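You operate a simulated robot arm through the tools that you are given. There is no shell and no other tool.

The job below is to be done with a simulated robot arm. You get a single attempt, and the scene is never put back.

Task
Seat the card terminal in its cradle, lock the latch and press the link button in.

Only the result counts: the job must be done as asked and must still hold three seconds after the hand-in. Knocking over, shifting, dropping, spilling or breaking anything else fails it.

Robot
A 6-joint arm with a two-finger gripper, fixed in place. Base frame: the origin is on the floor under the middle of its stand, x ahead of it, y to its left, z up; the work surface is at about z = 800. Units: mm, degrees, N and s.
It reaches about 1298 mm from its shoulder. Its first joint turns from -149.0 to 149.0 degrees. Payload 1.57 kg.
The TCP is the grasp point between the finger pads, 21 mm short of the fingertips. In the tool frame z runs along the fingers and y along their closing line. The gripper opens to 70 mm; its body begins 50 mm behind the TCP.
Orientation is that of the tool frame in the base frame, as a unit quaternion [x, y, z, w]. With the fingers straight down and closing along the base's y, the tool's x points along the base's -x, its y along +y and its z along -z.

Tools
- The arm moves only by the tool play_rows. Its argument "moves" is a list of rows, each a list of 7 numbers: the shift along the tool's x, y, z in mm, then the turn, a rotation vector about the tool's x, y, z in rad, then the gripper command, from -1 (fully open) to 1 (shut), values between in proportion. In form: [[tx, ty, tz, wx, wy, wz, claw], ...]. A call has 1 to 20 rows; each row is the pose to reach, as a shift and turn from the pose commanded when the call began, along the tool's axes at that moment. Each row takes 0.2 s and may step no farther than 50 mm and 8.6 degrees from the row before; otherwise, or with a gripper value out of range, the whole call is refused. A pose out of reach is approached as far as the arm can. The call stops where the force on the tool passes 40 N (or 10 N more than at its start, if that is more) or the arm is blocked; 0.2 s more then pass. The fingers move at their own pace (about 103.7 mm/s each) and stop on an object; they squeeze with about 30 N. The grip force told is the motor's: it shows also when the fingers shut on nothing. Time passes only in rows, and 0.2 s behind the last, so rows that repeat a pose let the fingers close. The reply holds the time, the measured pose of the TCP, the force on the tool along the base axes, the opening and the grip force, in the units named above and with some noise, with the torque about the TCP (base axes, N m) and any sound that the robot's microphone picked up.
- Cameras (640 x 400 px; columns grow to the right, rows downward): "scene" is fixed at [400.2, -496.9, 1439]; the picture's right is [0.97, 0.24, 0.00], its down [0.05, -0.19, -0.98] and it looks along [-0.23, 0.95, -0.19] (base axes); focal length 308 px, centre (320, 200). "wrist" rides on the gripper at [79, 4, -81] in the tool frame; the picture's right is [-0.05, 1.00, 0.00], its down [-0.67, -0.04, -0.75] and it looks along [-0.74, -0.04, 0.67] (tool axes); focal length 256 px, centre (320, 200). There is no depth. A picture from a camera that has moved, and an enlarged one, comes with that camera's place and axes in the base frame and with its lens. The place of the scene camera against the robot may be out by one fixed shift of up to 18 mm in any direction.
- grab_frame(camera): a new picture of that camera. It takes no simulated time.
- raise_lower(by): slides the trunk up (or, below 0, down) by that many mm; the arm rides with it, the base frame stays. It gives what a move gives, with no picture.
- inspect(camera, box): a new picture of the part [left, top, right, bottom] of that camera's present view, enlarged. It takes no simulated time.
- hand_in(): hands the job in; it is judged then, once.

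Nothing tells you positions but the pictures and the camera data. Unless the task says otherwise, let go and move clear before handing in.

The tools are called after "Request:" as name(argument=value, ...) on one line, values as JSON. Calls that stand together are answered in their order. play_rows: Moves the arm, as the interface text tells. Its arguments: {"type":"object","properties":{"moves":{"type":"array"}},"required":["moves"]} The other tools are called the same way: raise_lower (by) moves the trunk up or down; grab_frame (camera) takes a picture; inspect (camera, box) takes an enlarged picture of a part of a camera's view; hand_in () hands the job in.

At the start:

```text
t: 0.0
eef_pos: [-62.2, 671.4, 1205.0]
tool_rot: [0.0, 1.0, 0.001, -0.001]
force: [0.1, 0.0, 0.3]
moment: [0.04, -0.03, 0.02]
gripper_width: 70.2
grip_force: 0.0
trunk travel left (down, up): [-887.0, 83.0]
```

scene: 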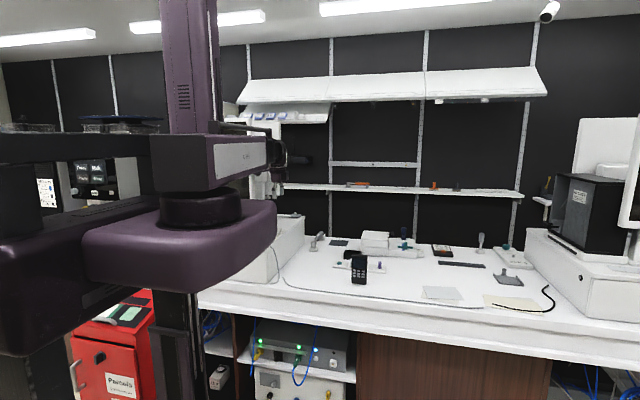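
wrist: 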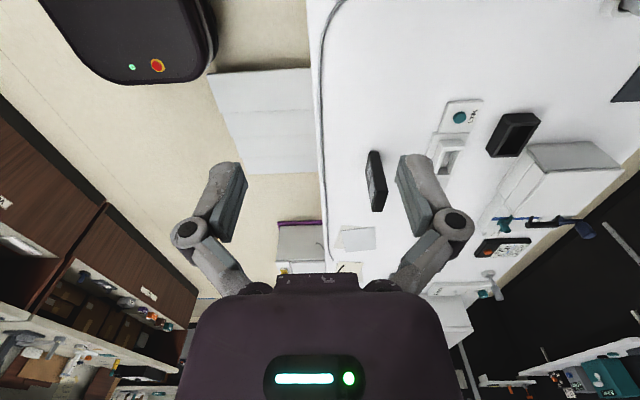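

I see a white bench with a dark card terminal standing near the bench's front edge and other items around it, including a cradle-like white piece with a teal button. First I'll take enlarged pictures to identify the terminal, cradle, latch and button.

Request:
inspect(camera="scene", box=[280, 220, 440, 320])

Request:
inspect(camera="wrist", box=[320, 80, 560, 230])

Request:
inspect(camera="scene", box=[400, 220, 560, 320])

```text
4.00 times, centred on (360, 270) of scene
camera zoom: at [400.2, -496.9, 1439.0], right [0.97, 0.24, 0.0], down [0.05, -0.19, -0.98], along [-0.23, 0.95, -0.19], focal length 1233 px, centre (160, -80)
```

zoom: 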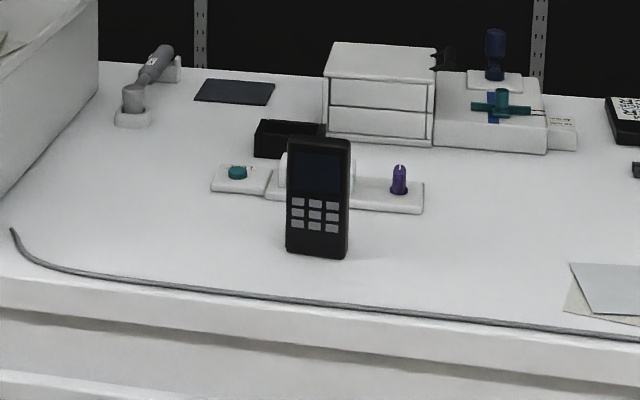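

```text
2.67 times, centred on (440, 155) of wrist
camera zoom: at [-141.7, 676.3, 1285.9], right [0.05, 1.0, 0.0], down [0.67, -0.04, 0.75], along [0.74, -0.04, -0.67], focal length 683 px, centre (0, 320)
```

zoom: 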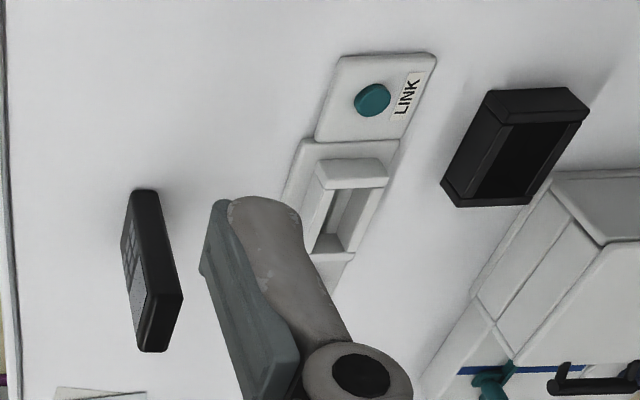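

```text
4.00 times, centred on (480, 270) of scene
camera zoom: at [400.2, -496.9, 1439.0], right [0.97, 0.24, 0.0], down [0.05, -0.19, -0.98], along [-0.23, 0.95, -0.19], focal length 1233 px, centre (-320, -80)
```

zoom: 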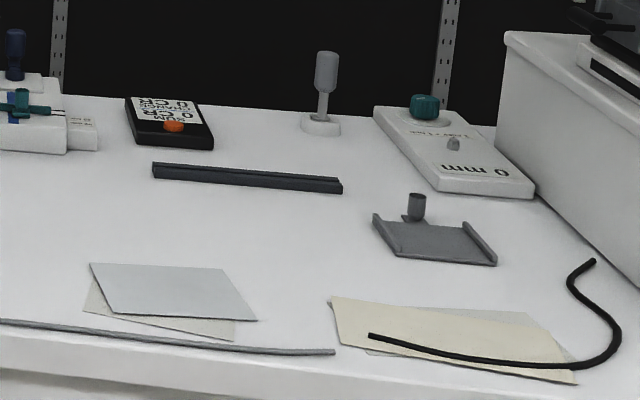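

The terminal (dark, keypad facing the front) stands upright at about (275, 800), and behind it is a white holder with a LINK button on its left and a purple knob on its right, at about (265, 990). I'll move the wrist camera closer to look at these.

Request:
play_rows(moves=[[-8, 29, 12, 0, 0, 0, -1], [-16, 58, 25, 0, 0, 0, -1], [-24, 87, 37, 0, 0, 0, -1], [-32, 116, 50, 0, 0, 0, -1], [-40, 145, 62, 0, 0, 0, -1], [-48, 174, 75, 0, 0, 0, -1], [-55, 202, 87, 0, 0, 0, -1], [-62, 229, 100, 0, 0, 0, -1], [-62, 229, 100, 0, 0, 0, -1]])

Request:
grab_frame(camera="wrist")

Request:
grab_frame(camera="scene")

```text
t: 2.0
eef_pos: [2.2, 892.9, 1205.6]
tool_rot: [0.0, 1.0, 0.0, 0.001]
force: [0.1, -0.6, -0.5]
moment: [-0.04, -0.01, 0.0]
gripper_width: 70.2
grip_force: 0.1
out of reach, approached as far as the arm can: row 1, 2, 3, 4, 5, 6, 7, 8, 9
trunk travel left (down, up): [-887.0, 83.0]
```

```text
taken
camera wrist: at [-77.8, 896.8, 1286.2], right [0.05, 1.0, 0.0], down [0.67, -0.04, 0.75], along [0.74, -0.04, -0.67], focal length 256 px, centre (320, 200)
```

wrist: 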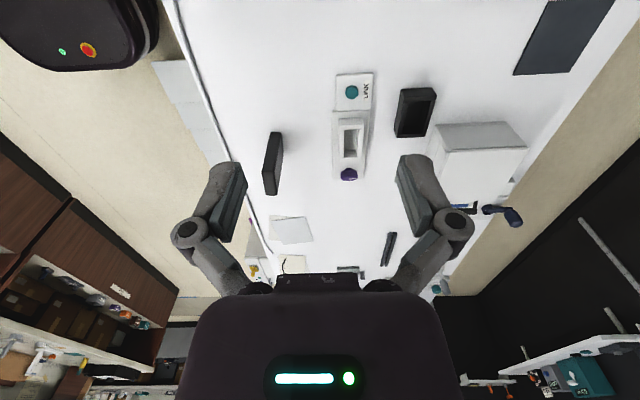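

```text
taken
```

scene: 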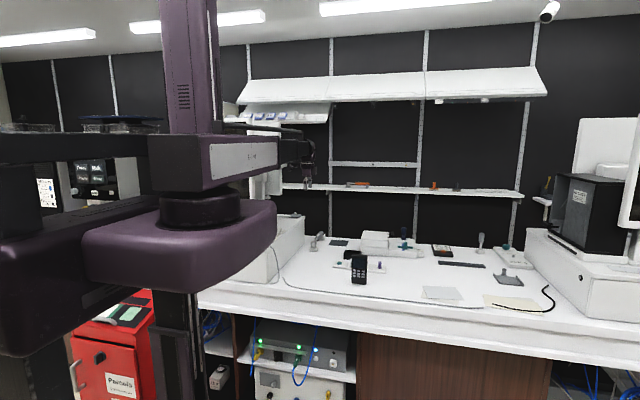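

The arm moved horizontally but its height stayed at 1205, so vertical travel must come from the trunk. I'll lower the trunk by 100 mm and look again.

Request:
raise_lower(by=-100)

Request:
grab_frame(camera="wrist")

Request:
inspect(camera="wrist", box=[220, 20, 460, 170])

Request:
grab_frame(camera="scene")

```text
t: 3.3
eef_pos: [3.0, 892.8, 1106.8]
tool_rot: [0.0, 1.0, 0.0, 0.001]
force: [-0.5, -0.8, -1.3]
moment: [0.01, 0.0, 0.02]
gripper_width: 69.9
grip_force: 0.2
trunk travel left (down, up): [-787.0, 183.0]
```

```text
taken
camera wrist: at [-77.7, 897.1, 1186.0], right [0.05, 1.0, 0.0], down [0.67, -0.04, 0.75], along [0.74, -0.04, -0.67], focal length 256 px, centre (320, 200)
```

wrist: 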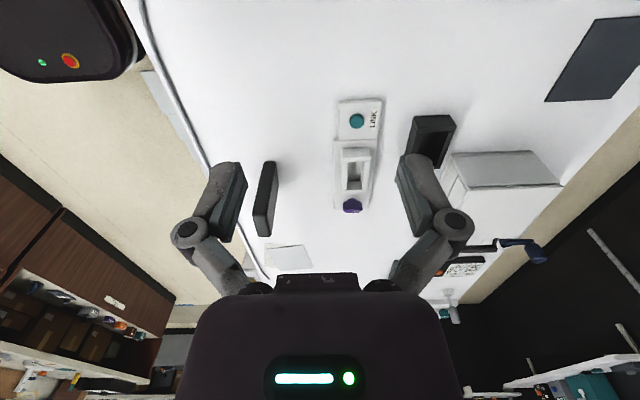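

```text
2.67 times, centred on (340, 95) of wrist
camera zoom: at [-77.7, 897.1, 1186.0], right [0.05, 1.0, 0.0], down [0.67, -0.04, 0.75], along [0.74, -0.04, -0.67], focal length 683 px, centre (267, 480)
```

zoom: 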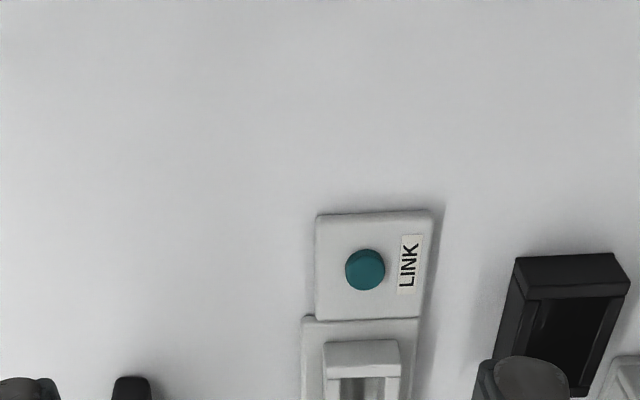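

```text
taken
```

scene: 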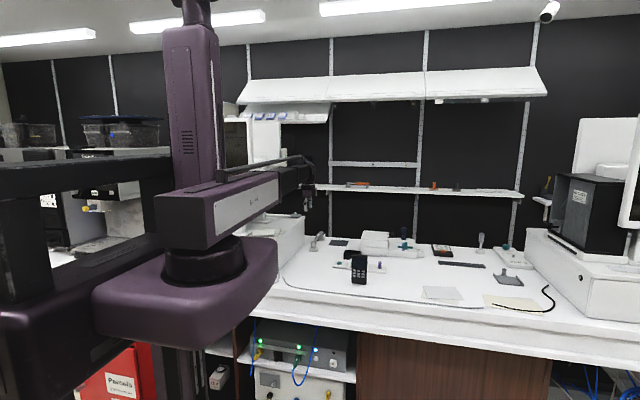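

I can now see the plate holding the LINK button, the white slotted holder and the purple knob in one line along x. I'll zoom in on the holder and the terminal.

Request:
inspect(camera="wrist", box=[300, 90, 420, 220])

Request:
inspect(camera="wrist", box=[210, 130, 330, 250])

Request:
inspect(camera="scene", box=[325, 240, 395, 290])

```text
3.08 times, centred on (360, 155) of wrist
camera zoom: at [-77.7, 897.1, 1186.0], right [0.05, 1.0, 0.0], down [0.67, -0.04, 0.75], along [0.74, -0.04, -0.67], focal length 788 px, centre (197, 338)
```

zoom: 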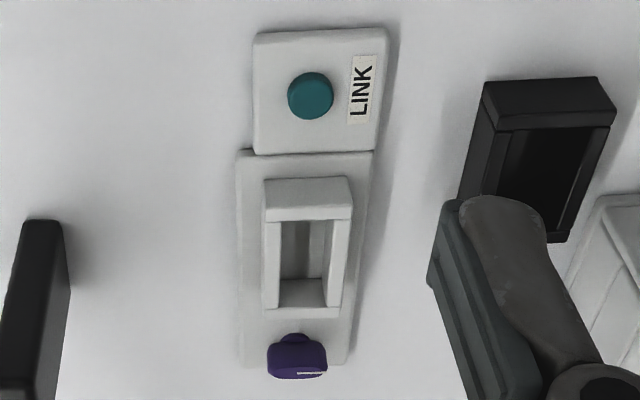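

```text
3.33 times, centred on (270, 190) of wrist
camera zoom: at [-77.7, 897.1, 1186.0], right [0.05, 1.0, 0.0], down [0.67, -0.04, 0.75], along [0.74, -0.04, -0.67], focal length 853 px, centre (487, 233)
```

zoom: 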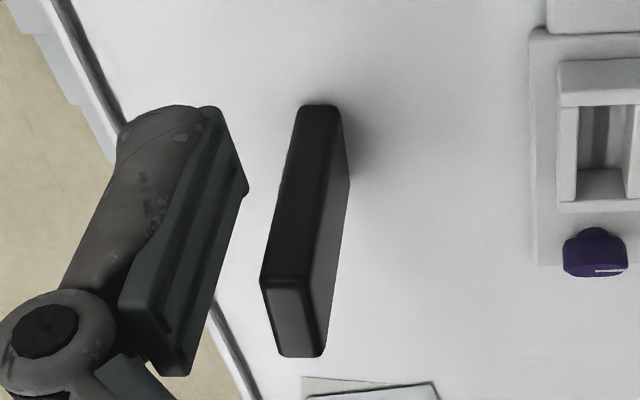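

```text
8.00 times, centred on (360, 265) of scene
camera zoom: at [400.2, -496.9, 1439.0], right [0.97, 0.24, 0.0], down [0.05, -0.19, -0.98], along [-0.23, 0.95, -0.19], focal length 2466 px, centre (0, -320)
```

zoom: 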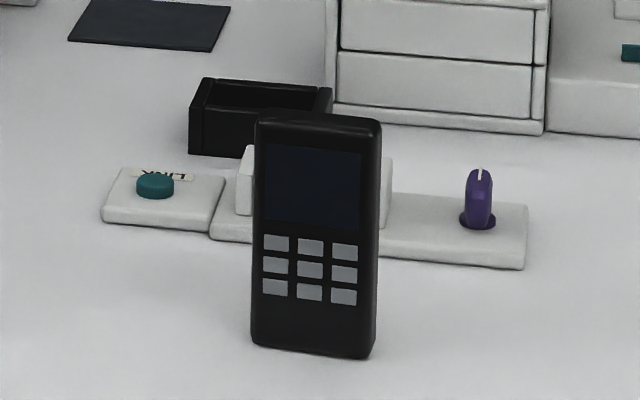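

The purple knob is a bar with a white mark beside the pocket, and the pocket is an upright slot whose long side runs along x. I'll move closer to see the knob markings and measure the slot.

Request:
play_rows(moves=[[-32, 16, 0, 0, 0, 0, -1], [-64, 32, 0, 0, 0, 0, -1], [-97, 47, 0, 0, 0, 0, -1], [-97, 47, 0, 0, 0, 0, -1]])

Request:
raise_lower(by=-80)

Request:
grab_frame(camera="wrist")

Request:
inspect(camera="wrist", box=[240, 60, 400, 160])

Request:
inspect(camera="wrist", box=[240, 160, 400, 260])

```text
t: 4.3
eef_pos: [99.8, 940.8, 1105.0]
tool_rot: [0.0, 1.0, 0.001, 0.0]
force: [-0.6, -0.1, -0.1]
moment: [-0.02, -0.01, -0.01]
gripper_width: 70.1
grip_force: 0.1
trunk travel left (down, up): [-787.0, 183.0]
```

```text
t: 5.5
eef_pos: [100.9, 941.1, 1026.4]
tool_rot: [0.001, 1.0, -0.001, 0.0]
force: [0.0, -0.8, -0.1]
moment: [-0.01, -0.04, -0.01]
gripper_width: 69.9
grip_force: 0.0
trunk travel left (down, up): [-707.0, 263.0]
```

```text
taken
camera wrist: at [19.6, 945.9, 1106.1], right [0.05, 1.0, 0.0], down [0.67, -0.04, 0.75], along [0.74, -0.04, -0.67], focal length 256 px, centre (320, 200)
```

wrist: 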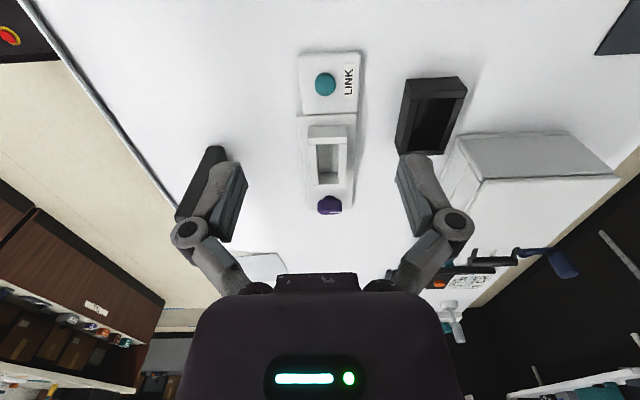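

```text
4.00 times, centred on (320, 110) of wrist
camera zoom: at [19.6, 945.9, 1106.1], right [0.05, 1.0, 0.0], down [0.67, -0.04, 0.75], along [0.74, -0.04, -0.67], focal length 1024 px, centre (320, 560)
```

zoom: 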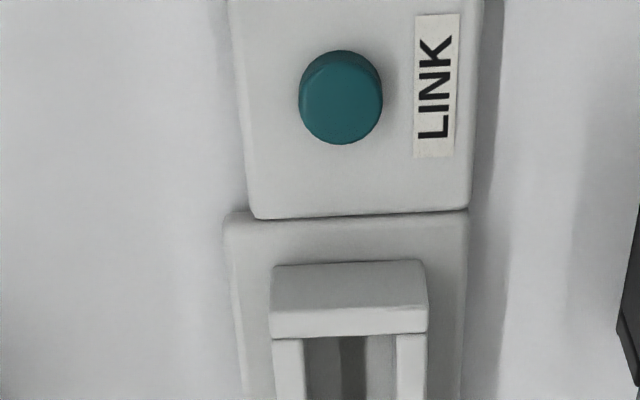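

```text
4.00 times, centred on (320, 210) of wrist
camera zoom: at [19.6, 945.9, 1106.1], right [0.05, 1.0, 0.0], down [0.67, -0.04, 0.75], along [0.74, -0.04, -0.67], focal length 1024 px, centre (320, 160)
```

zoom: 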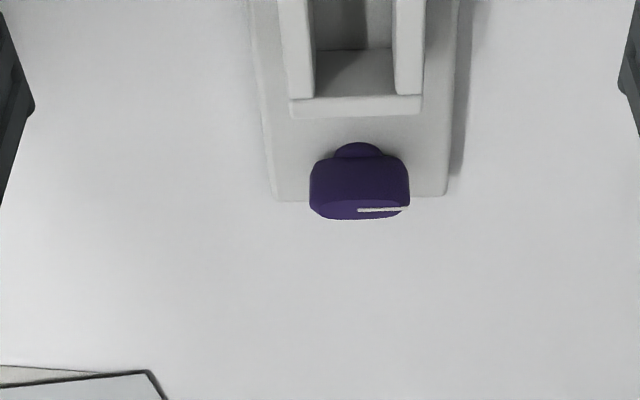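

The knob's white mark points towards +y, and the pocket lies between the button and the knob. I'll zoom in on the pocket and knob details.

Request:
inspect(camera="wrist", box=[290, 120, 370, 170])

Request:
inspect(camera="wrist", box=[290, 170, 370, 220])

Request:
inspect(camera="scene", box=[365, 250, 405, 280])

```text
8.00 times, centred on (330, 145) of wrist
camera zoom: at [19.6, 945.9, 1106.1], right [0.05, 1.0, 0.0], down [0.67, -0.04, 0.75], along [0.74, -0.04, -0.67], focal length 2048 px, centre (240, 640)
```

zoom: 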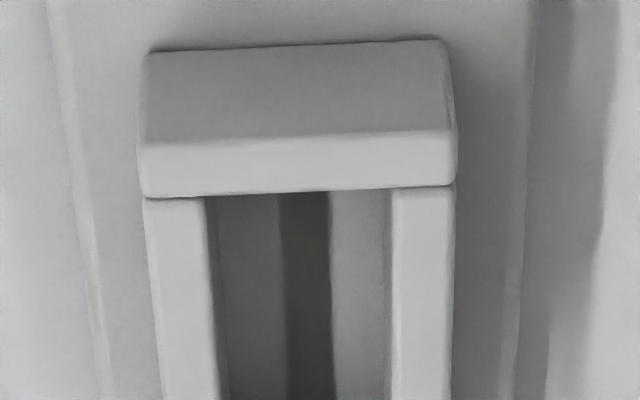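

```text
8.00 times, centred on (330, 195) of wrist
camera zoom: at [19.6, 945.9, 1106.1], right [0.05, 1.0, 0.0], down [0.67, -0.04, 0.75], along [0.74, -0.04, -0.67], focal length 2048 px, centre (240, 240)
```

zoom: 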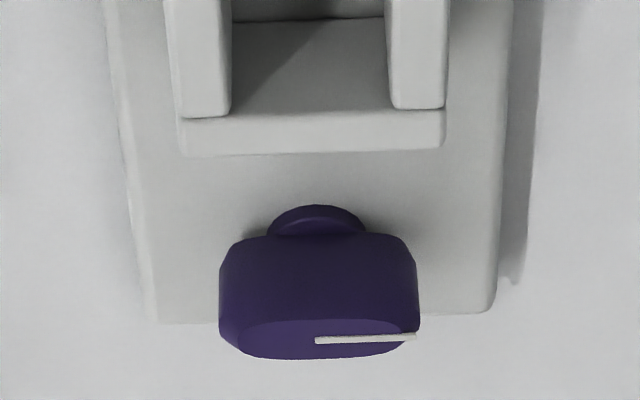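

```text
13.33 times, centred on (385, 265) of scene
camera zoom: at [400.2, -496.9, 1439.0], right [0.97, 0.24, 0.0], down [0.05, -0.19, -0.98], along [-0.23, 0.95, -0.19], focal length 4110 px, centre (-547, -667)
```

zoom: 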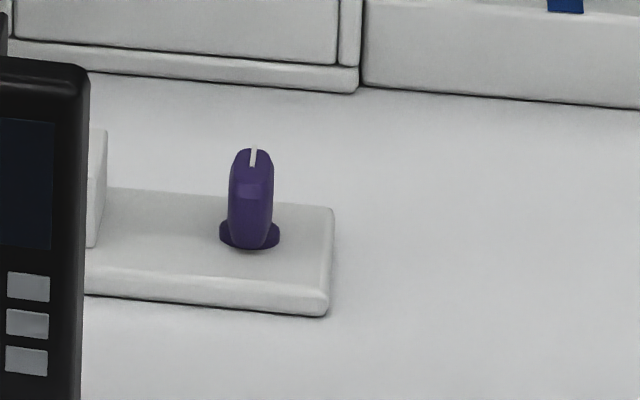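

The pocket's inner width is about 29 mm and the terminal is roughly 23 mm thick, so the terminal should go in upright just as it stands now. I'll move the camera in line with the terminal to measure its position and yaw.

Request:
play_rows(moves=[[0, -45, 0, 0, 0, 0, -1], [0, -90, 0, 0, 0, 0, -1], [0, -140, 0, 0, 0, 0, -1], [0, -140, 0, 0, 0, 0, -1]])

Request:
grab_frame(camera="wrist")

Request:
inspect(camera="wrist", box=[260, 90, 420, 190])

Request:
inspect(camera="wrist", box=[260, 180, 420, 280])

```text
t: 6.5
eef_pos: [101.4, 801.0, 1025.8]
tool_rot: [0.0, 1.0, 0.0, 0.0]
force: [-0.6, -0.3, 0.2]
moment: [0.0, -0.01, -0.02]
gripper_width: 70.0
grip_force: 0.0
trunk travel left (down, up): [-707.0, 263.0]
```

```text
taken
camera wrist: at [20.6, 805.9, 1105.8], right [0.05, 1.0, 0.0], down [0.67, -0.04, 0.75], along [0.74, -0.04, -0.67], focal length 256 px, centre (320, 200)
```

wrist: 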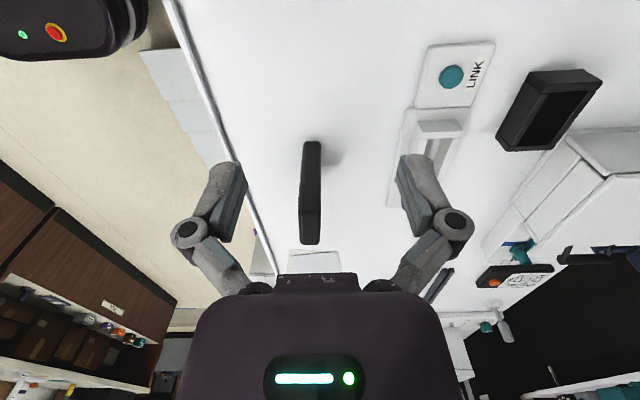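

```text
4.00 times, centred on (340, 140) of wrist
camera zoom: at [20.6, 805.9, 1105.8], right [0.05, 1.0, 0.0], down [0.67, -0.04, 0.75], along [0.74, -0.04, -0.67], focal length 1024 px, centre (240, 440)
```

zoom: 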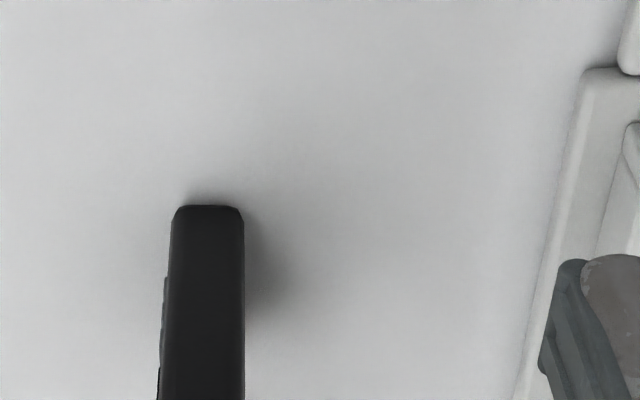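

```text
4.00 times, centred on (340, 230) of wrist
camera zoom: at [20.6, 805.9, 1105.8], right [0.05, 1.0, 0.0], down [0.67, -0.04, 0.75], along [0.74, -0.04, -0.67], focal length 1024 px, centre (240, 80)
```

zoom: 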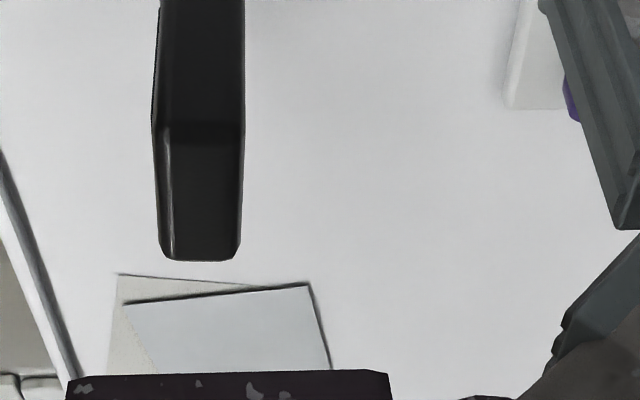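

The terminal is about 65 × 25 × 132 mm, centred near (266, 781), and yawed about −4°. The pocket is about 71 × 30 mm, centred near (251, 945). I'll move over the terminal with the gripper turned to match, then check before lowering.

Request:
play_rows(moves=[[-41, -5, 0, 0, 0, 0.018, -1], [-82, -10, 0, 0, 0, 0.036, -1], [-123, -15, 0, 0, 0, 0.055, -1], [-164.6, -19.6, 0, 0, 0, 0.073, -1], [-164.6, -19.6, 0, 0, 0, 0.073, -1]])

Request:
grab_frame(camera="wrist")

Request:
grab_frame(camera="scene")

Request:
inspect(camera="scene", box=[280, 180, 440, 290])

```text
t: 7.7
eef_pos: [262.2, 782.0, 1025.8]
tool_rot: [0.037, 0.999, 0.0, 0.0]
force: [0.0, 0.4, 0.0]
moment: [0.01, -0.02, 0.0]
gripper_width: 69.9
grip_force: 0.0
trunk travel left (down, up): [-707.0, 263.0]
```

```text
taken
camera wrist: at [183.5, 792.3, 1106.0], right [0.13, 0.99, 0.0], down [0.66, -0.08, 0.75], along [0.74, -0.09, -0.67], focal length 256 px, centre (320, 200)
```

wrist: 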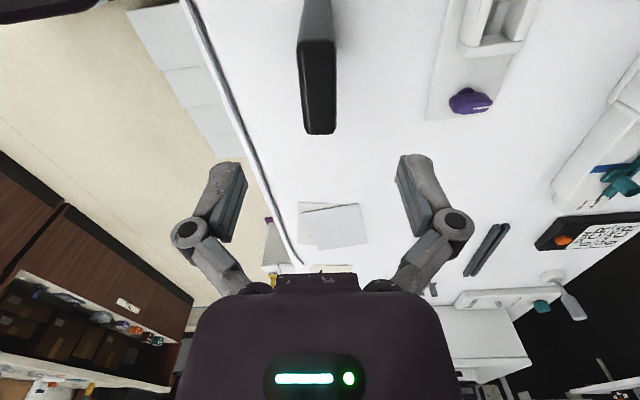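

```text
taken
```

scene: 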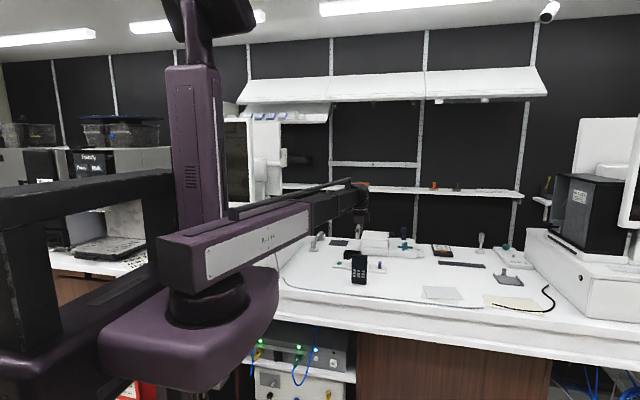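

```text
3.64 times, centred on (360, 235) of scene
camera zoom: at [400.2, -496.9, 1439.0], right [0.97, 0.24, 0.0], down [0.05, -0.19, -0.98], along [-0.23, 0.95, -0.19], focal length 1121 px, centre (174, 73)
```

zoom: 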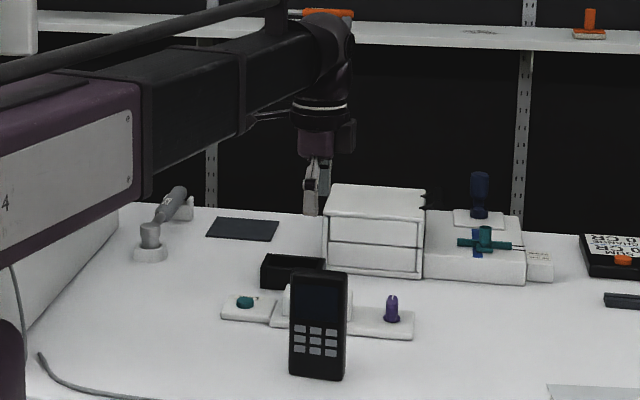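

The gripper is nearly over the terminal, and I can see the arm is a telescoping beam with a wrist. I'll zoom in to check the alignment before lowering.

Request:
inspect(camera="wrist", box=[260, 0, 420, 150])

Request:
play_rows(moves=[[0, 0, 0, 0, 0, 0, -1], [0, 0, 0, 0, 0, 0, -1]])

```text
2.67 times, centred on (340, 75) of wrist
camera zoom: at [183.5, 792.3, 1106.0], right [0.13, 0.99, 0.0], down [0.66, -0.08, 0.75], along [0.74, -0.09, -0.67], focal length 683 px, centre (267, 533)
```

zoom: 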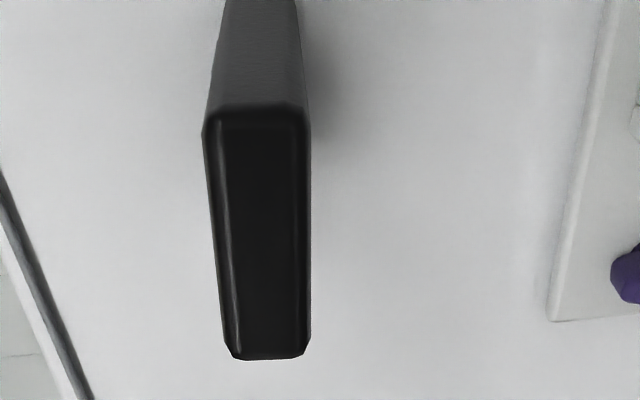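

```text
t: 8.3
eef_pos: [263.4, 782.5, 1025.7]
tool_rot: [0.037, 0.999, 0.0, 0.0]
force: [-0.6, -0.2, 0.1]
moment: [-0.02, 0.0, 0.03]
gripper_width: 70.1
grip_force: 0.0
trunk travel left (down, up): [-707.0, 263.0]
```

The gripper matches the terminal's yaw and is within about 2 mm of its centre at (265, 781). I'll correct that and lower around the terminal's upper half with the fingers open.

Request:
play_rows(moves=[[-2, -1.5, 0, 0, 0, 0.005, -1], [-2, -1.5, 0, 0, 0, 0.005, -1], [-2, -1.5, 0, 0, 0, 0.005, -1]])

Request:
raise_lower(by=-70)

Request:
grab_frame(camera="wrist")

Request:
inspect(camera="scene", box=[300, 170, 420, 290])

```text
t: 9.1
eef_pos: [264.7, 780.4, 1025.4]
tool_rot: [0.04, 0.999, -0.001, -0.001]
force: [0.6, -0.2, 0.0]
moment: [-0.02, -0.01, 0.02]
gripper_width: 70.2
grip_force: 0.0
trunk travel left (down, up): [-707.0, 263.0]
```

```text
t: 10.2
eef_pos: [265.0, 779.8, 956.4]
tool_rot: [0.039, 0.999, -0.001, 0.0]
force: [-0.6, 1.0, 0.7]
moment: [0.01, -0.02, 0.02]
gripper_width: 70.1
grip_force: 0.0
trunk travel left (down, up): [-637.0, 333.0]
```

```text
taken
camera wrist: at [185.5, 791.0, 1036.1], right [0.13, 0.99, 0.0], down [0.66, -0.09, 0.74], along [0.74, -0.1, -0.67], focal length 256 px, centre (320, 200)
```

wrist: 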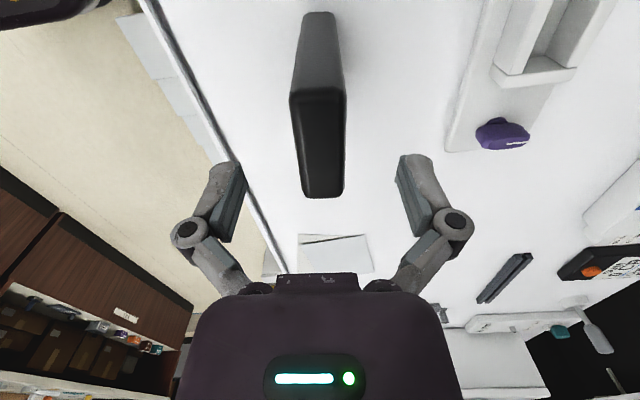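

```text
3.33 times, centred on (360, 230) of scene
camera zoom: at [400.2, -496.9, 1439.0], right [0.97, 0.24, 0.0], down [0.05, -0.19, -0.98], along [-0.23, 0.95, -0.19], focal length 1028 px, centre (187, 100)
```

zoom: 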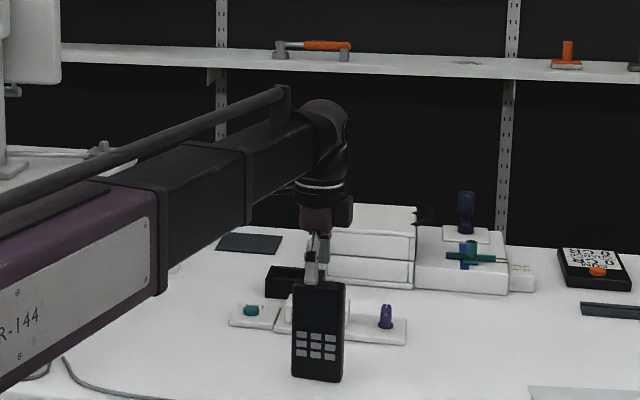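

The fingers straddle the terminal evenly in both views. I'll lower another 60 mm so the pads reach its upper part.

Request:
raise_lower(by=-60)

Request:
grab_frame(camera="wrist")

Request:
inspect(camera="scene", box=[300, 170, 420, 290])

```text
t: 11.2
eef_pos: [266.3, 779.4, 895.3]
tool_rot: [0.04, 0.999, 0.001, 0.0]
force: [0.7, -0.3, 0.1]
moment: [0.04, -0.01, 0.02]
gripper_width: 69.9
grip_force: 0.0
trunk travel left (down, up): [-577.0, 393.0]
```

```text
taken
camera wrist: at [185.6, 791.0, 976.1], right [0.13, 0.99, 0.0], down [0.66, -0.09, 0.74], along [0.74, -0.1, -0.67], focal length 256 px, centre (320, 200)
```

wrist: 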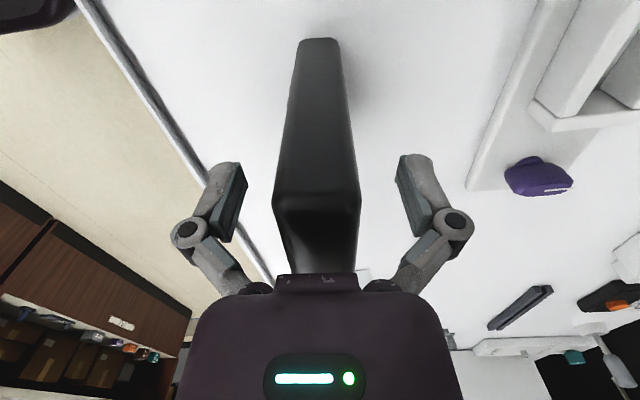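

```text
3.33 times, centred on (360, 230) of scene
camera zoom: at [400.2, -496.9, 1439.0], right [0.97, 0.24, 0.0], down [0.05, -0.19, -0.98], along [-0.23, 0.95, -0.19], focal length 1028 px, centre (187, 100)
```

zoom: 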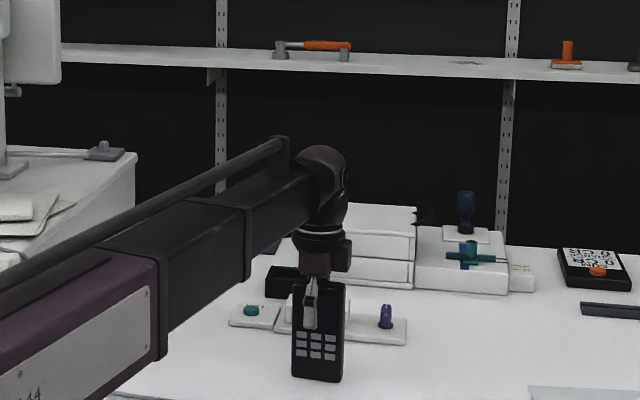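

The pads are either side of the terminal and the palm is still clear of its top. I'll close the gripper now.

Request:
play_rows(moves=[[0, 0, 0, 0, 0, 0, 0], [0, 0, 0, 0, 0, 0, 0.2], [0, 0, 0, 0, 0, 0, 0.4], [0, 0, 0, 0, 0, 0, 1], [0, 0, 0, 0, 0, 0, 1], [0, 0, 0, 0, 0, 0, 1]])

Request:
grab_frame(camera="wrist")

Request:
inspect(camera="scene", box=[300, 170, 420, 290])

```text
t: 12.6
eef_pos: [265.7, 781.1, 896.0]
tool_rot: [0.04, 0.999, 0.0, -0.001]
force: [-0.2, 0.8, 0.4]
moment: [0.02, -0.02, 0.01]
gripper_width: 25.4
grip_force: 30.1
trunk travel left (down, up): [-577.0, 393.0]
```

```text
taken
camera wrist: at [185.6, 791.1, 976.0], right [0.13, 0.99, 0.0], down [0.66, -0.09, 0.75], along [0.74, -0.1, -0.67], focal length 256 px, centre (320, 200)
```

wrist: 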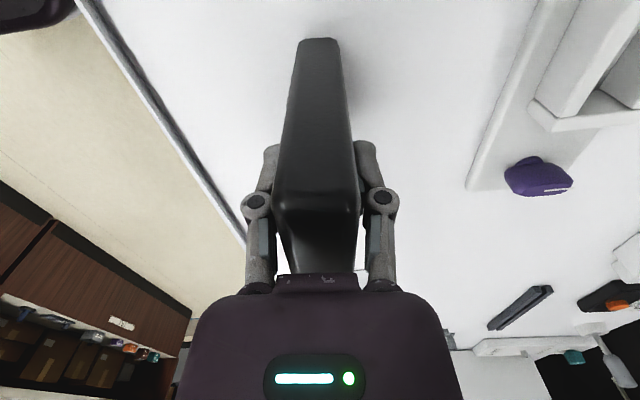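

```text
3.33 times, centred on (360, 230) of scene
camera zoom: at [400.2, -496.9, 1439.0], right [0.97, 0.24, 0.0], down [0.05, -0.19, -0.98], along [-0.23, 0.95, -0.19], focal length 1028 px, centre (187, 100)
```

zoom: 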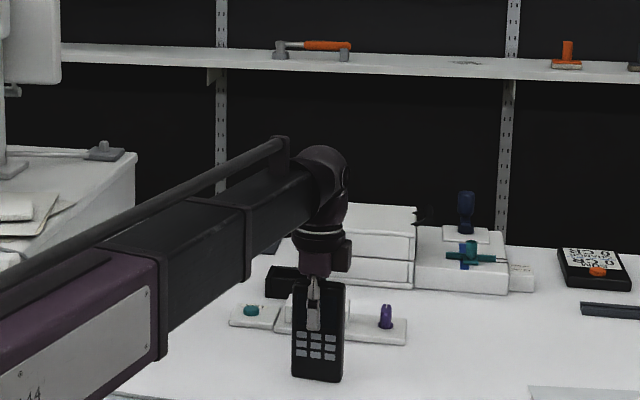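

The terminal is gripped at 25.4 mm with 30 N. I'll lift it 70 mm and check that it comes up cleanly.

Request:
raise_lower(by=70)

Request:
grab_frame(camera="wrist")

Request:
inspect(camera="scene", box=[300, 170, 420, 290])

```text
t: 13.7
eef_pos: [266.6, 780.7, 965.0]
tool_rot: [0.039, 0.999, 0.0, 0.0]
force: [-0.1, -0.3, -1.9]
moment: [0.02, 0.0, 0.03]
gripper_width: 25.6
grip_force: 30.0
trunk travel left (down, up): [-647.0, 323.0]
```

```text
taken
camera wrist: at [185.6, 791.4, 1045.7], right [0.13, 0.99, 0.0], down [0.66, -0.09, 0.74], along [0.74, -0.1, -0.67], focal length 256 px, centre (320, 200)
```

wrist: 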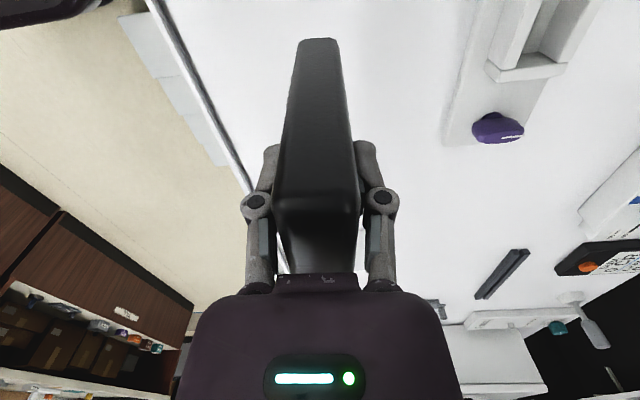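

```text
3.33 times, centred on (360, 230) of scene
camera zoom: at [400.2, -496.9, 1439.0], right [0.97, 0.24, 0.0], down [0.05, -0.19, -0.98], along [-0.23, 0.95, -0.19], focal length 1028 px, centre (187, 100)
```

zoom: 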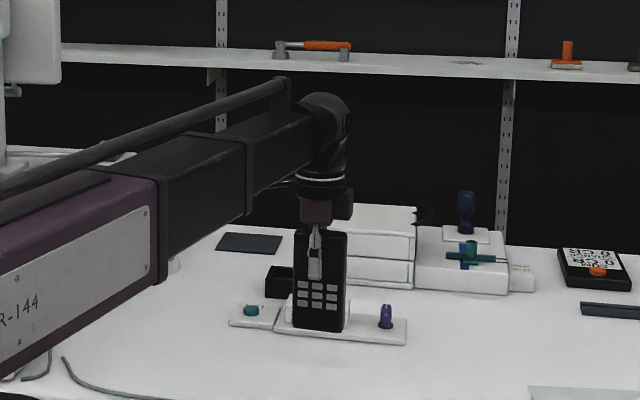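

The terminal lifted cleanly. I'll carry it over the pocket at this height while turning the yaw to match the cradle.

Request:
play_rows(moves=[[5.7, 32.5, 0, 0, 0, -0.014, 1], [11.4, 65, 0, 0, 0, -0.028, 1], [17, 97.4, 0, 0, 0, -0.042, 1], [22.7, 130, 0, 0, 0, -0.056, 1], [28.4, 162.4, 0, 0, 0, -0.07, 1], [28.4, 162.4, 0, 0, 0, -0.07, 1], [28.4, 162.4, 0, 0, 0, -0.07, 1]])

Request:
grab_frame(camera="wrist")

Request:
inspect(camera="wrist", box=[240, 0, 400, 100])

Request:
inspect(camera="scene", box=[320, 210, 400, 280])

```text
t: 15.3
eef_pos: [249.8, 945.0, 965.6]
tool_rot: [0.004, 1.0, 0.0, 0.0]
force: [0.0, -0.6, -2.5]
moment: [0.0, 0.04, -0.02]
gripper_width: 25.7
grip_force: 30.1
trunk travel left (down, up): [-647.0, 323.0]
```

```text
taken
camera wrist: at [169.3, 949.0, 1045.8], right [0.06, 1.0, 0.0], down [0.67, -0.04, 0.74], along [0.74, -0.05, -0.67], focal length 256 px, centre (320, 200)
```

wrist: 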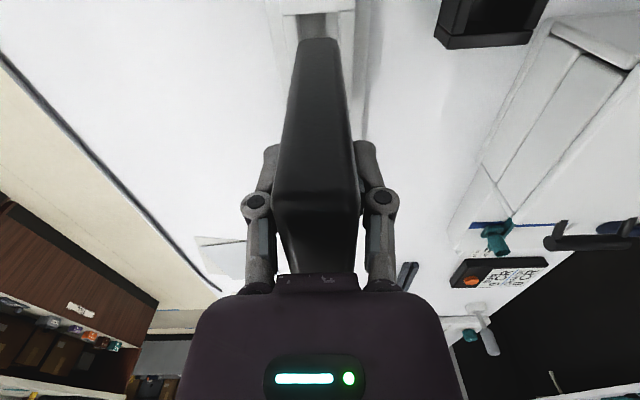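

```text
4.00 times, centred on (320, 50) of wrist
camera zoom: at [169.3, 949.0, 1045.8], right [0.06, 1.0, 0.0], down [0.67, -0.04, 0.74], along [0.74, -0.05, -0.67], focal length 1024 px, centre (320, 800)
```

zoom: 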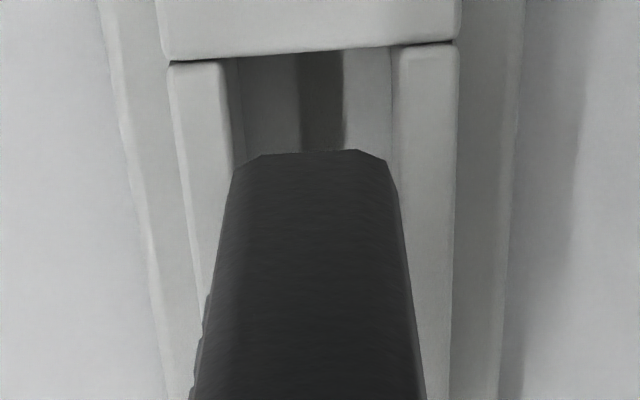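

```text
5.71 times, centred on (360, 245) of scene
camera zoom: at [400.2, -496.9, 1439.0], right [0.97, 0.24, 0.0], down [0.05, -0.19, -0.98], along [-0.23, 0.95, -0.19], focal length 1761 px, centre (91, -57)
```

zoom: 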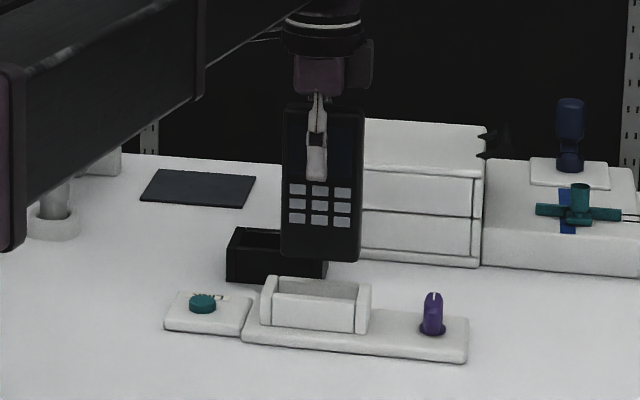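

The terminal is over the pocket, and from the wrist view its centre matches the slot centre in y to within about 0.5 mm. I'll check the x alignment with enlarged scene views.

Request:
inspect(camera="scene", box=[346, 235, 394, 275])

Request:
inspect(camera="wrist", box=[270, 0, 370, 60])

```text
10.00 times, centred on (370, 255) of scene
camera zoom: at [400.2, -496.9, 1439.0], right [0.97, 0.24, 0.0], down [0.05, -0.19, -0.98], along [-0.23, 0.95, -0.19], focal length 3082 px, centre (-180, -350)
```

zoom: 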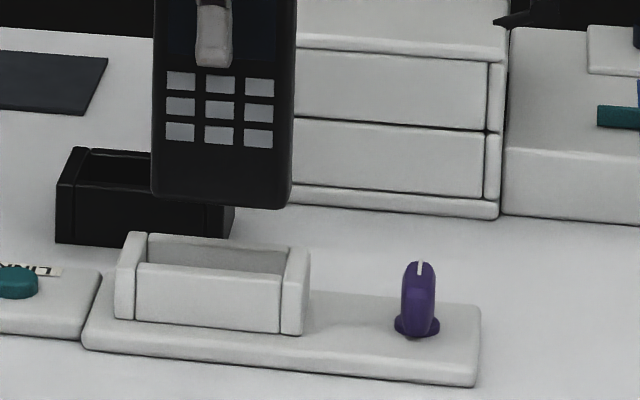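

```text
6.40 times, centred on (320, 30) of wrist
camera zoom: at [169.3, 949.0, 1045.8], right [0.06, 1.0, 0.0], down [0.67, -0.04, 0.74], along [0.74, -0.05, -0.67], focal length 1638 px, centre (320, 1288)
```

zoom: 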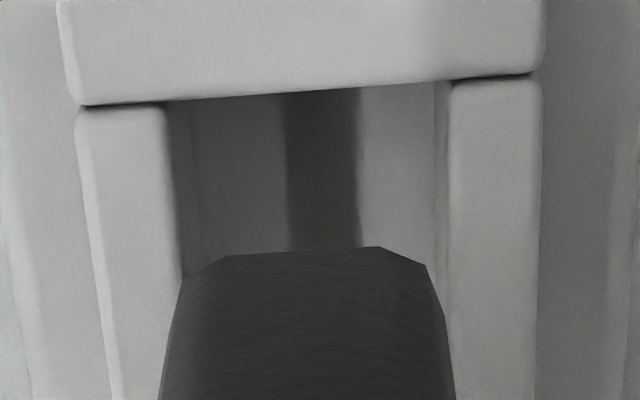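

In the scene view the terminal sits about 2 mm too far in +x relative to the pocket opening, and the yaw differs by under half a degree. I'll correct both and lower to just above the walls.

Request:
play_rows(moves=[[2, -0.3, 0, 0, 0, -0.008, 1], [2, -0.3, 0, 0, 0, -0.008, 1], [2, -0.3, 0, 0, 0, -0.008, 1]])

Request:
raise_lower(by=-24)

Request:
inspect(camera="scene", box=[346, 235, 394, 275])

Request:
inspect(camera="wrist", box=[270, 0, 370, 60])

```text
t: 16.1
eef_pos: [248.4, 944.6, 965.6]
tool_rot: [-0.001, 1.0, 0.0, 0.0]
force: [0.1, -0.3, -2.1]
moment: [0.0, 0.0, -0.03]
gripper_width: 25.5
grip_force: 29.9
trunk travel left (down, up): [-647.0, 323.0]
```

```text
t: 16.8
eef_pos: [247.2, 944.2, 941.2]
tool_rot: [0.0, 1.0, 0.0, 0.0]
force: [0.4, -0.9, -3.1]
moment: [-0.01, 0.01, 0.0]
gripper_width: 25.6
grip_force: 30.3
trunk travel left (down, up): [-623.0, 347.0]
```

```text
10.00 times, centred on (370, 255) of scene
camera zoom: at [400.2, -496.9, 1439.0], right [0.97, 0.24, 0.0], down [0.05, -0.19, -0.98], along [-0.23, 0.95, -0.19], focal length 3082 px, centre (-180, -350)
```

zoom: 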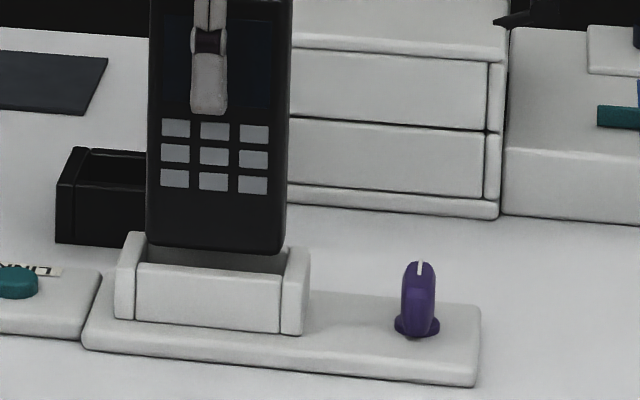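

```text
6.40 times, centred on (320, 30) of wrist
camera zoom: at [167.2, 948.1, 1021.8], right [0.05, 1.0, 0.0], down [0.67, -0.04, 0.74], along [0.74, -0.04, -0.67], focal length 1638 px, centre (320, 1288)
```

zoom: 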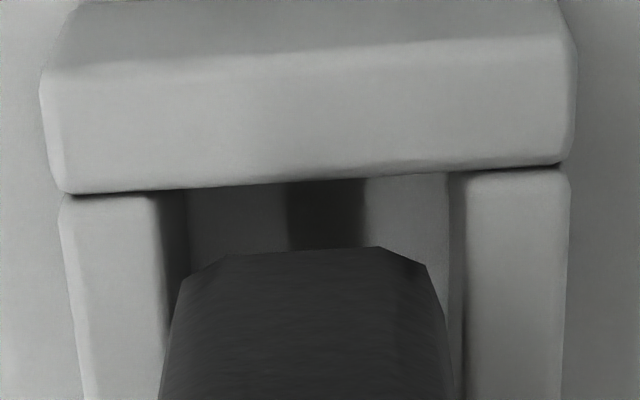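

The terminal is now centred over the pocket to about 0.5 mm in both x and y. I'll lower it in small steps and watch the force.

Request:
raise_lower(by=-14)

Request:
inspect(camera="scene", box=[346, 235, 394, 275])

Request:
inspect(camera="wrist", box=[270, 0, 370, 60])

```text
t: 17.4
eef_pos: [247.7, 943.8, 928.2]
tool_rot: [0.0, 1.0, 0.0, 0.0]
force: [0.8, -0.2, -2.7]
moment: [0.0, 0.02, 0.0]
gripper_width: 25.8
grip_force: 30.0
trunk travel left (down, up): [-609.0, 361.0]
```

```text
10.00 times, centred on (370, 255) of scene
camera zoom: at [400.2, -496.9, 1439.0], right [0.97, 0.24, 0.0], down [0.05, -0.19, -0.98], along [-0.23, 0.95, -0.19], focal length 3082 px, centre (-180, -350)
```

zoom: 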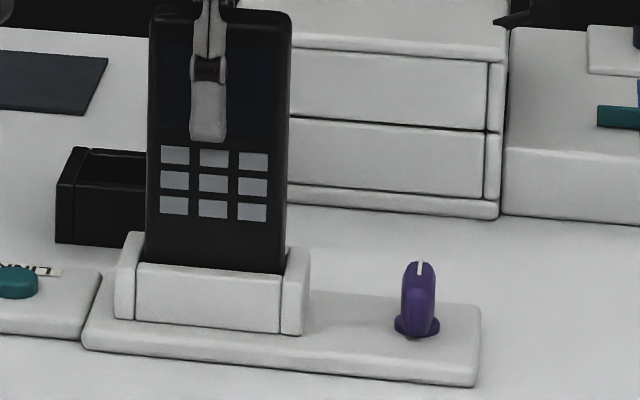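

```text
6.40 times, centred on (320, 30) of wrist
camera zoom: at [167.2, 948.1, 1007.8], right [0.05, 1.0, 0.0], down [0.67, -0.04, 0.74], along [0.74, -0.04, -0.67], focal length 1638 px, centre (320, 1288)
```

zoom: 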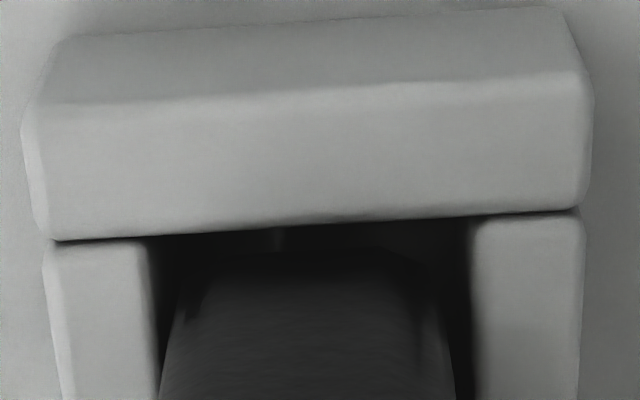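

The terminal's lower edge has entered the pocket with no contact force. I'll keep lowering.

Request:
raise_lower(by=-10)

Request:
raise_lower(by=-6)

```text
t: 18.0
eef_pos: [247.0, 943.8, 917.3]
tool_rot: [0.0, 1.0, -0.001, 0.0]
force: [-0.2, -0.2, -2.4]
moment: [-0.01, 0.01, 0.01]
gripper_width: 25.3
grip_force: 30.1
trunk travel left (down, up): [-599.0, 371.0]
```

```text
t: 18.5
eef_pos: [247.6, 944.8, 911.1]
tool_rot: [0.001, 1.0, 0.0, -0.001]
force: [0.4, 0.2, -2.3]
moment: [-0.01, -0.01, 0.0]
gripper_width: 25.5
grip_force: 30.0
trunk travel left (down, up): [-593.0, 377.0]
```

There's still no contact, and the terminal's bottom is at about z = 815. I'll continue in 3 mm steps.

Request:
raise_lower(by=-3)

Request:
inspect(camera="scene", box=[346, 235, 394, 275])

```text
t: 19.0
eef_pos: [247.5, 943.5, 909.2]
tool_rot: [-0.001, 1.0, 0.0, 0.0]
force: [0.2, 1.7, -0.1]
moment: [0.1, -0.03, -0.02]
gripper_width: 25.4
grip_force: 29.9
trunk travel left (down, up): [-590.0, 380.0]
```

```text
10.00 times, centred on (370, 255) of scene
camera zoom: at [400.2, -496.9, 1439.0], right [0.97, 0.24, 0.0], down [0.05, -0.19, -0.98], along [-0.23, 0.95, -0.19], focal length 3082 px, centre (-180, -350)
```

zoom: 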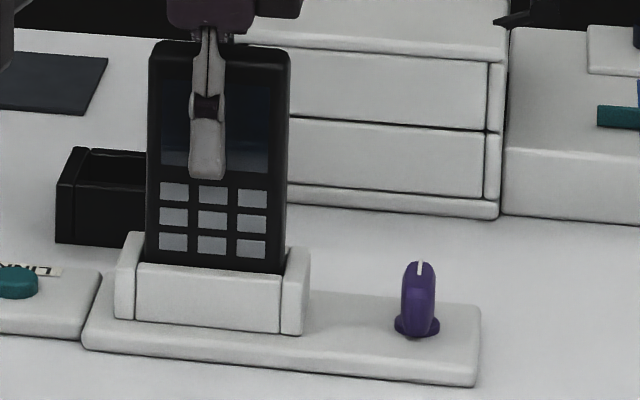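

A light contact is showing, with about 2 N of the weight taken off and 1.7 N sideways. I'll keep going in small steps to find the floor.

Request:
raise_lower(by=-2)

Request:
raise_lower(by=-2)

```text
t: 19.6
eef_pos: [248.3, 943.8, 907.5]
tool_rot: [0.0, 1.0, 0.0, -0.001]
force: [1.2, 5.4, 14.7]
moment: [0.15, 0.0, 0.0]
gripper_width: 25.5
grip_force: 30.3
trunk travel left (down, up): [-588.0, 382.0]
```

```text
t: 20.1
eef_pos: [248.0, 942.9, 907.1]
tool_rot: [0.001, 1.0, 0.0, 0.0]
force: [2.5, 7.0, 26.5]
moment: [0.16, -0.11, 0.02]
gripper_width: 25.6
grip_force: 29.2
trunk travel left (down, up): [-586.0, 384.0]
```

The downward force rose to 26 N at about z = 907, which suggests the floor, but there is some sideways load too. I'll ease off, look at the moment and side force, and check from the wrist view.

Request:
raise_lower(by=3)

Request:
grab_frame(camera="wrist")

Request:
inspect(camera="scene", box=[346, 225, 394, 275])

Request:
inspect(camera="wrist", box=[250, 0, 390, 90])

```text
t: 20.6
eef_pos: [248.5, 944.1, 907.3]
tool_rot: [0.0, 1.0, -0.002, 0.0]
force: [0.5, -3.4, -6.3]
moment: [-0.3, -0.04, -0.02]
gripper_width: 25.6
grip_force: 30.1
trunk travel left (down, up): [-589.0, 381.0]
```

```text
taken
camera wrist: at [167.1, 947.5, 987.1], right [0.05, 1.0, 0.0], down [0.67, -0.03, 0.74], along [0.74, -0.04, -0.67], focal length 256 px, centre (320, 200)
```

wrist: 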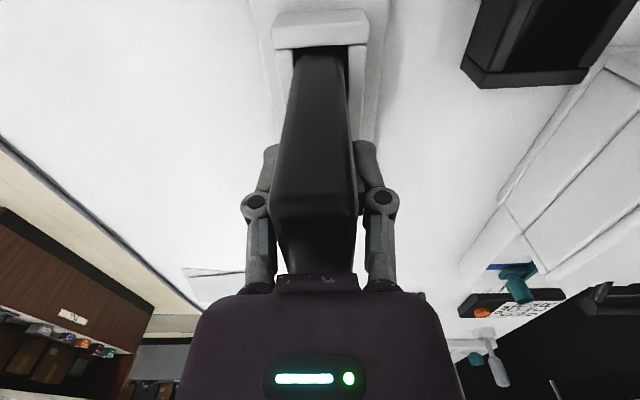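

```text
8.00 times, centred on (370, 250) of scene
camera zoom: at [400.2, -496.9, 1439.0], right [0.97, 0.24, 0.0], down [0.05, -0.19, -0.98], along [-0.23, 0.95, -0.19], focal length 2466 px, centre (-80, -200)
```

zoom: 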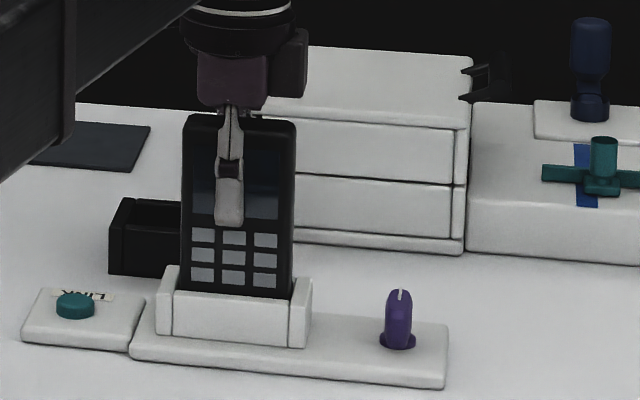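

```text
4.44 times, centred on (320, 45) of wrist
camera zoom: at [167.1, 947.5, 987.1], right [0.05, 1.0, 0.0], down [0.67, -0.03, 0.74], along [0.74, -0.04, -0.67], focal length 1138 px, centre (320, 889)
```

zoom: 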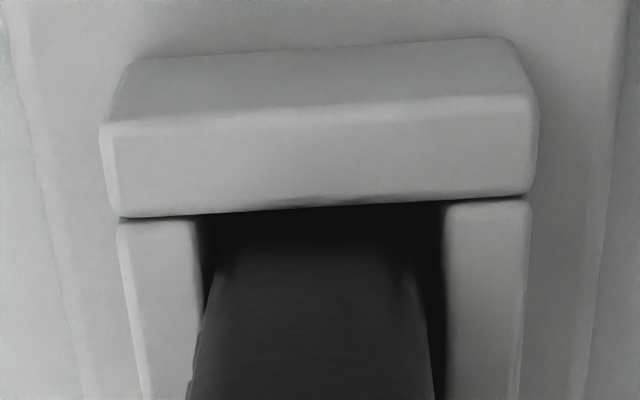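

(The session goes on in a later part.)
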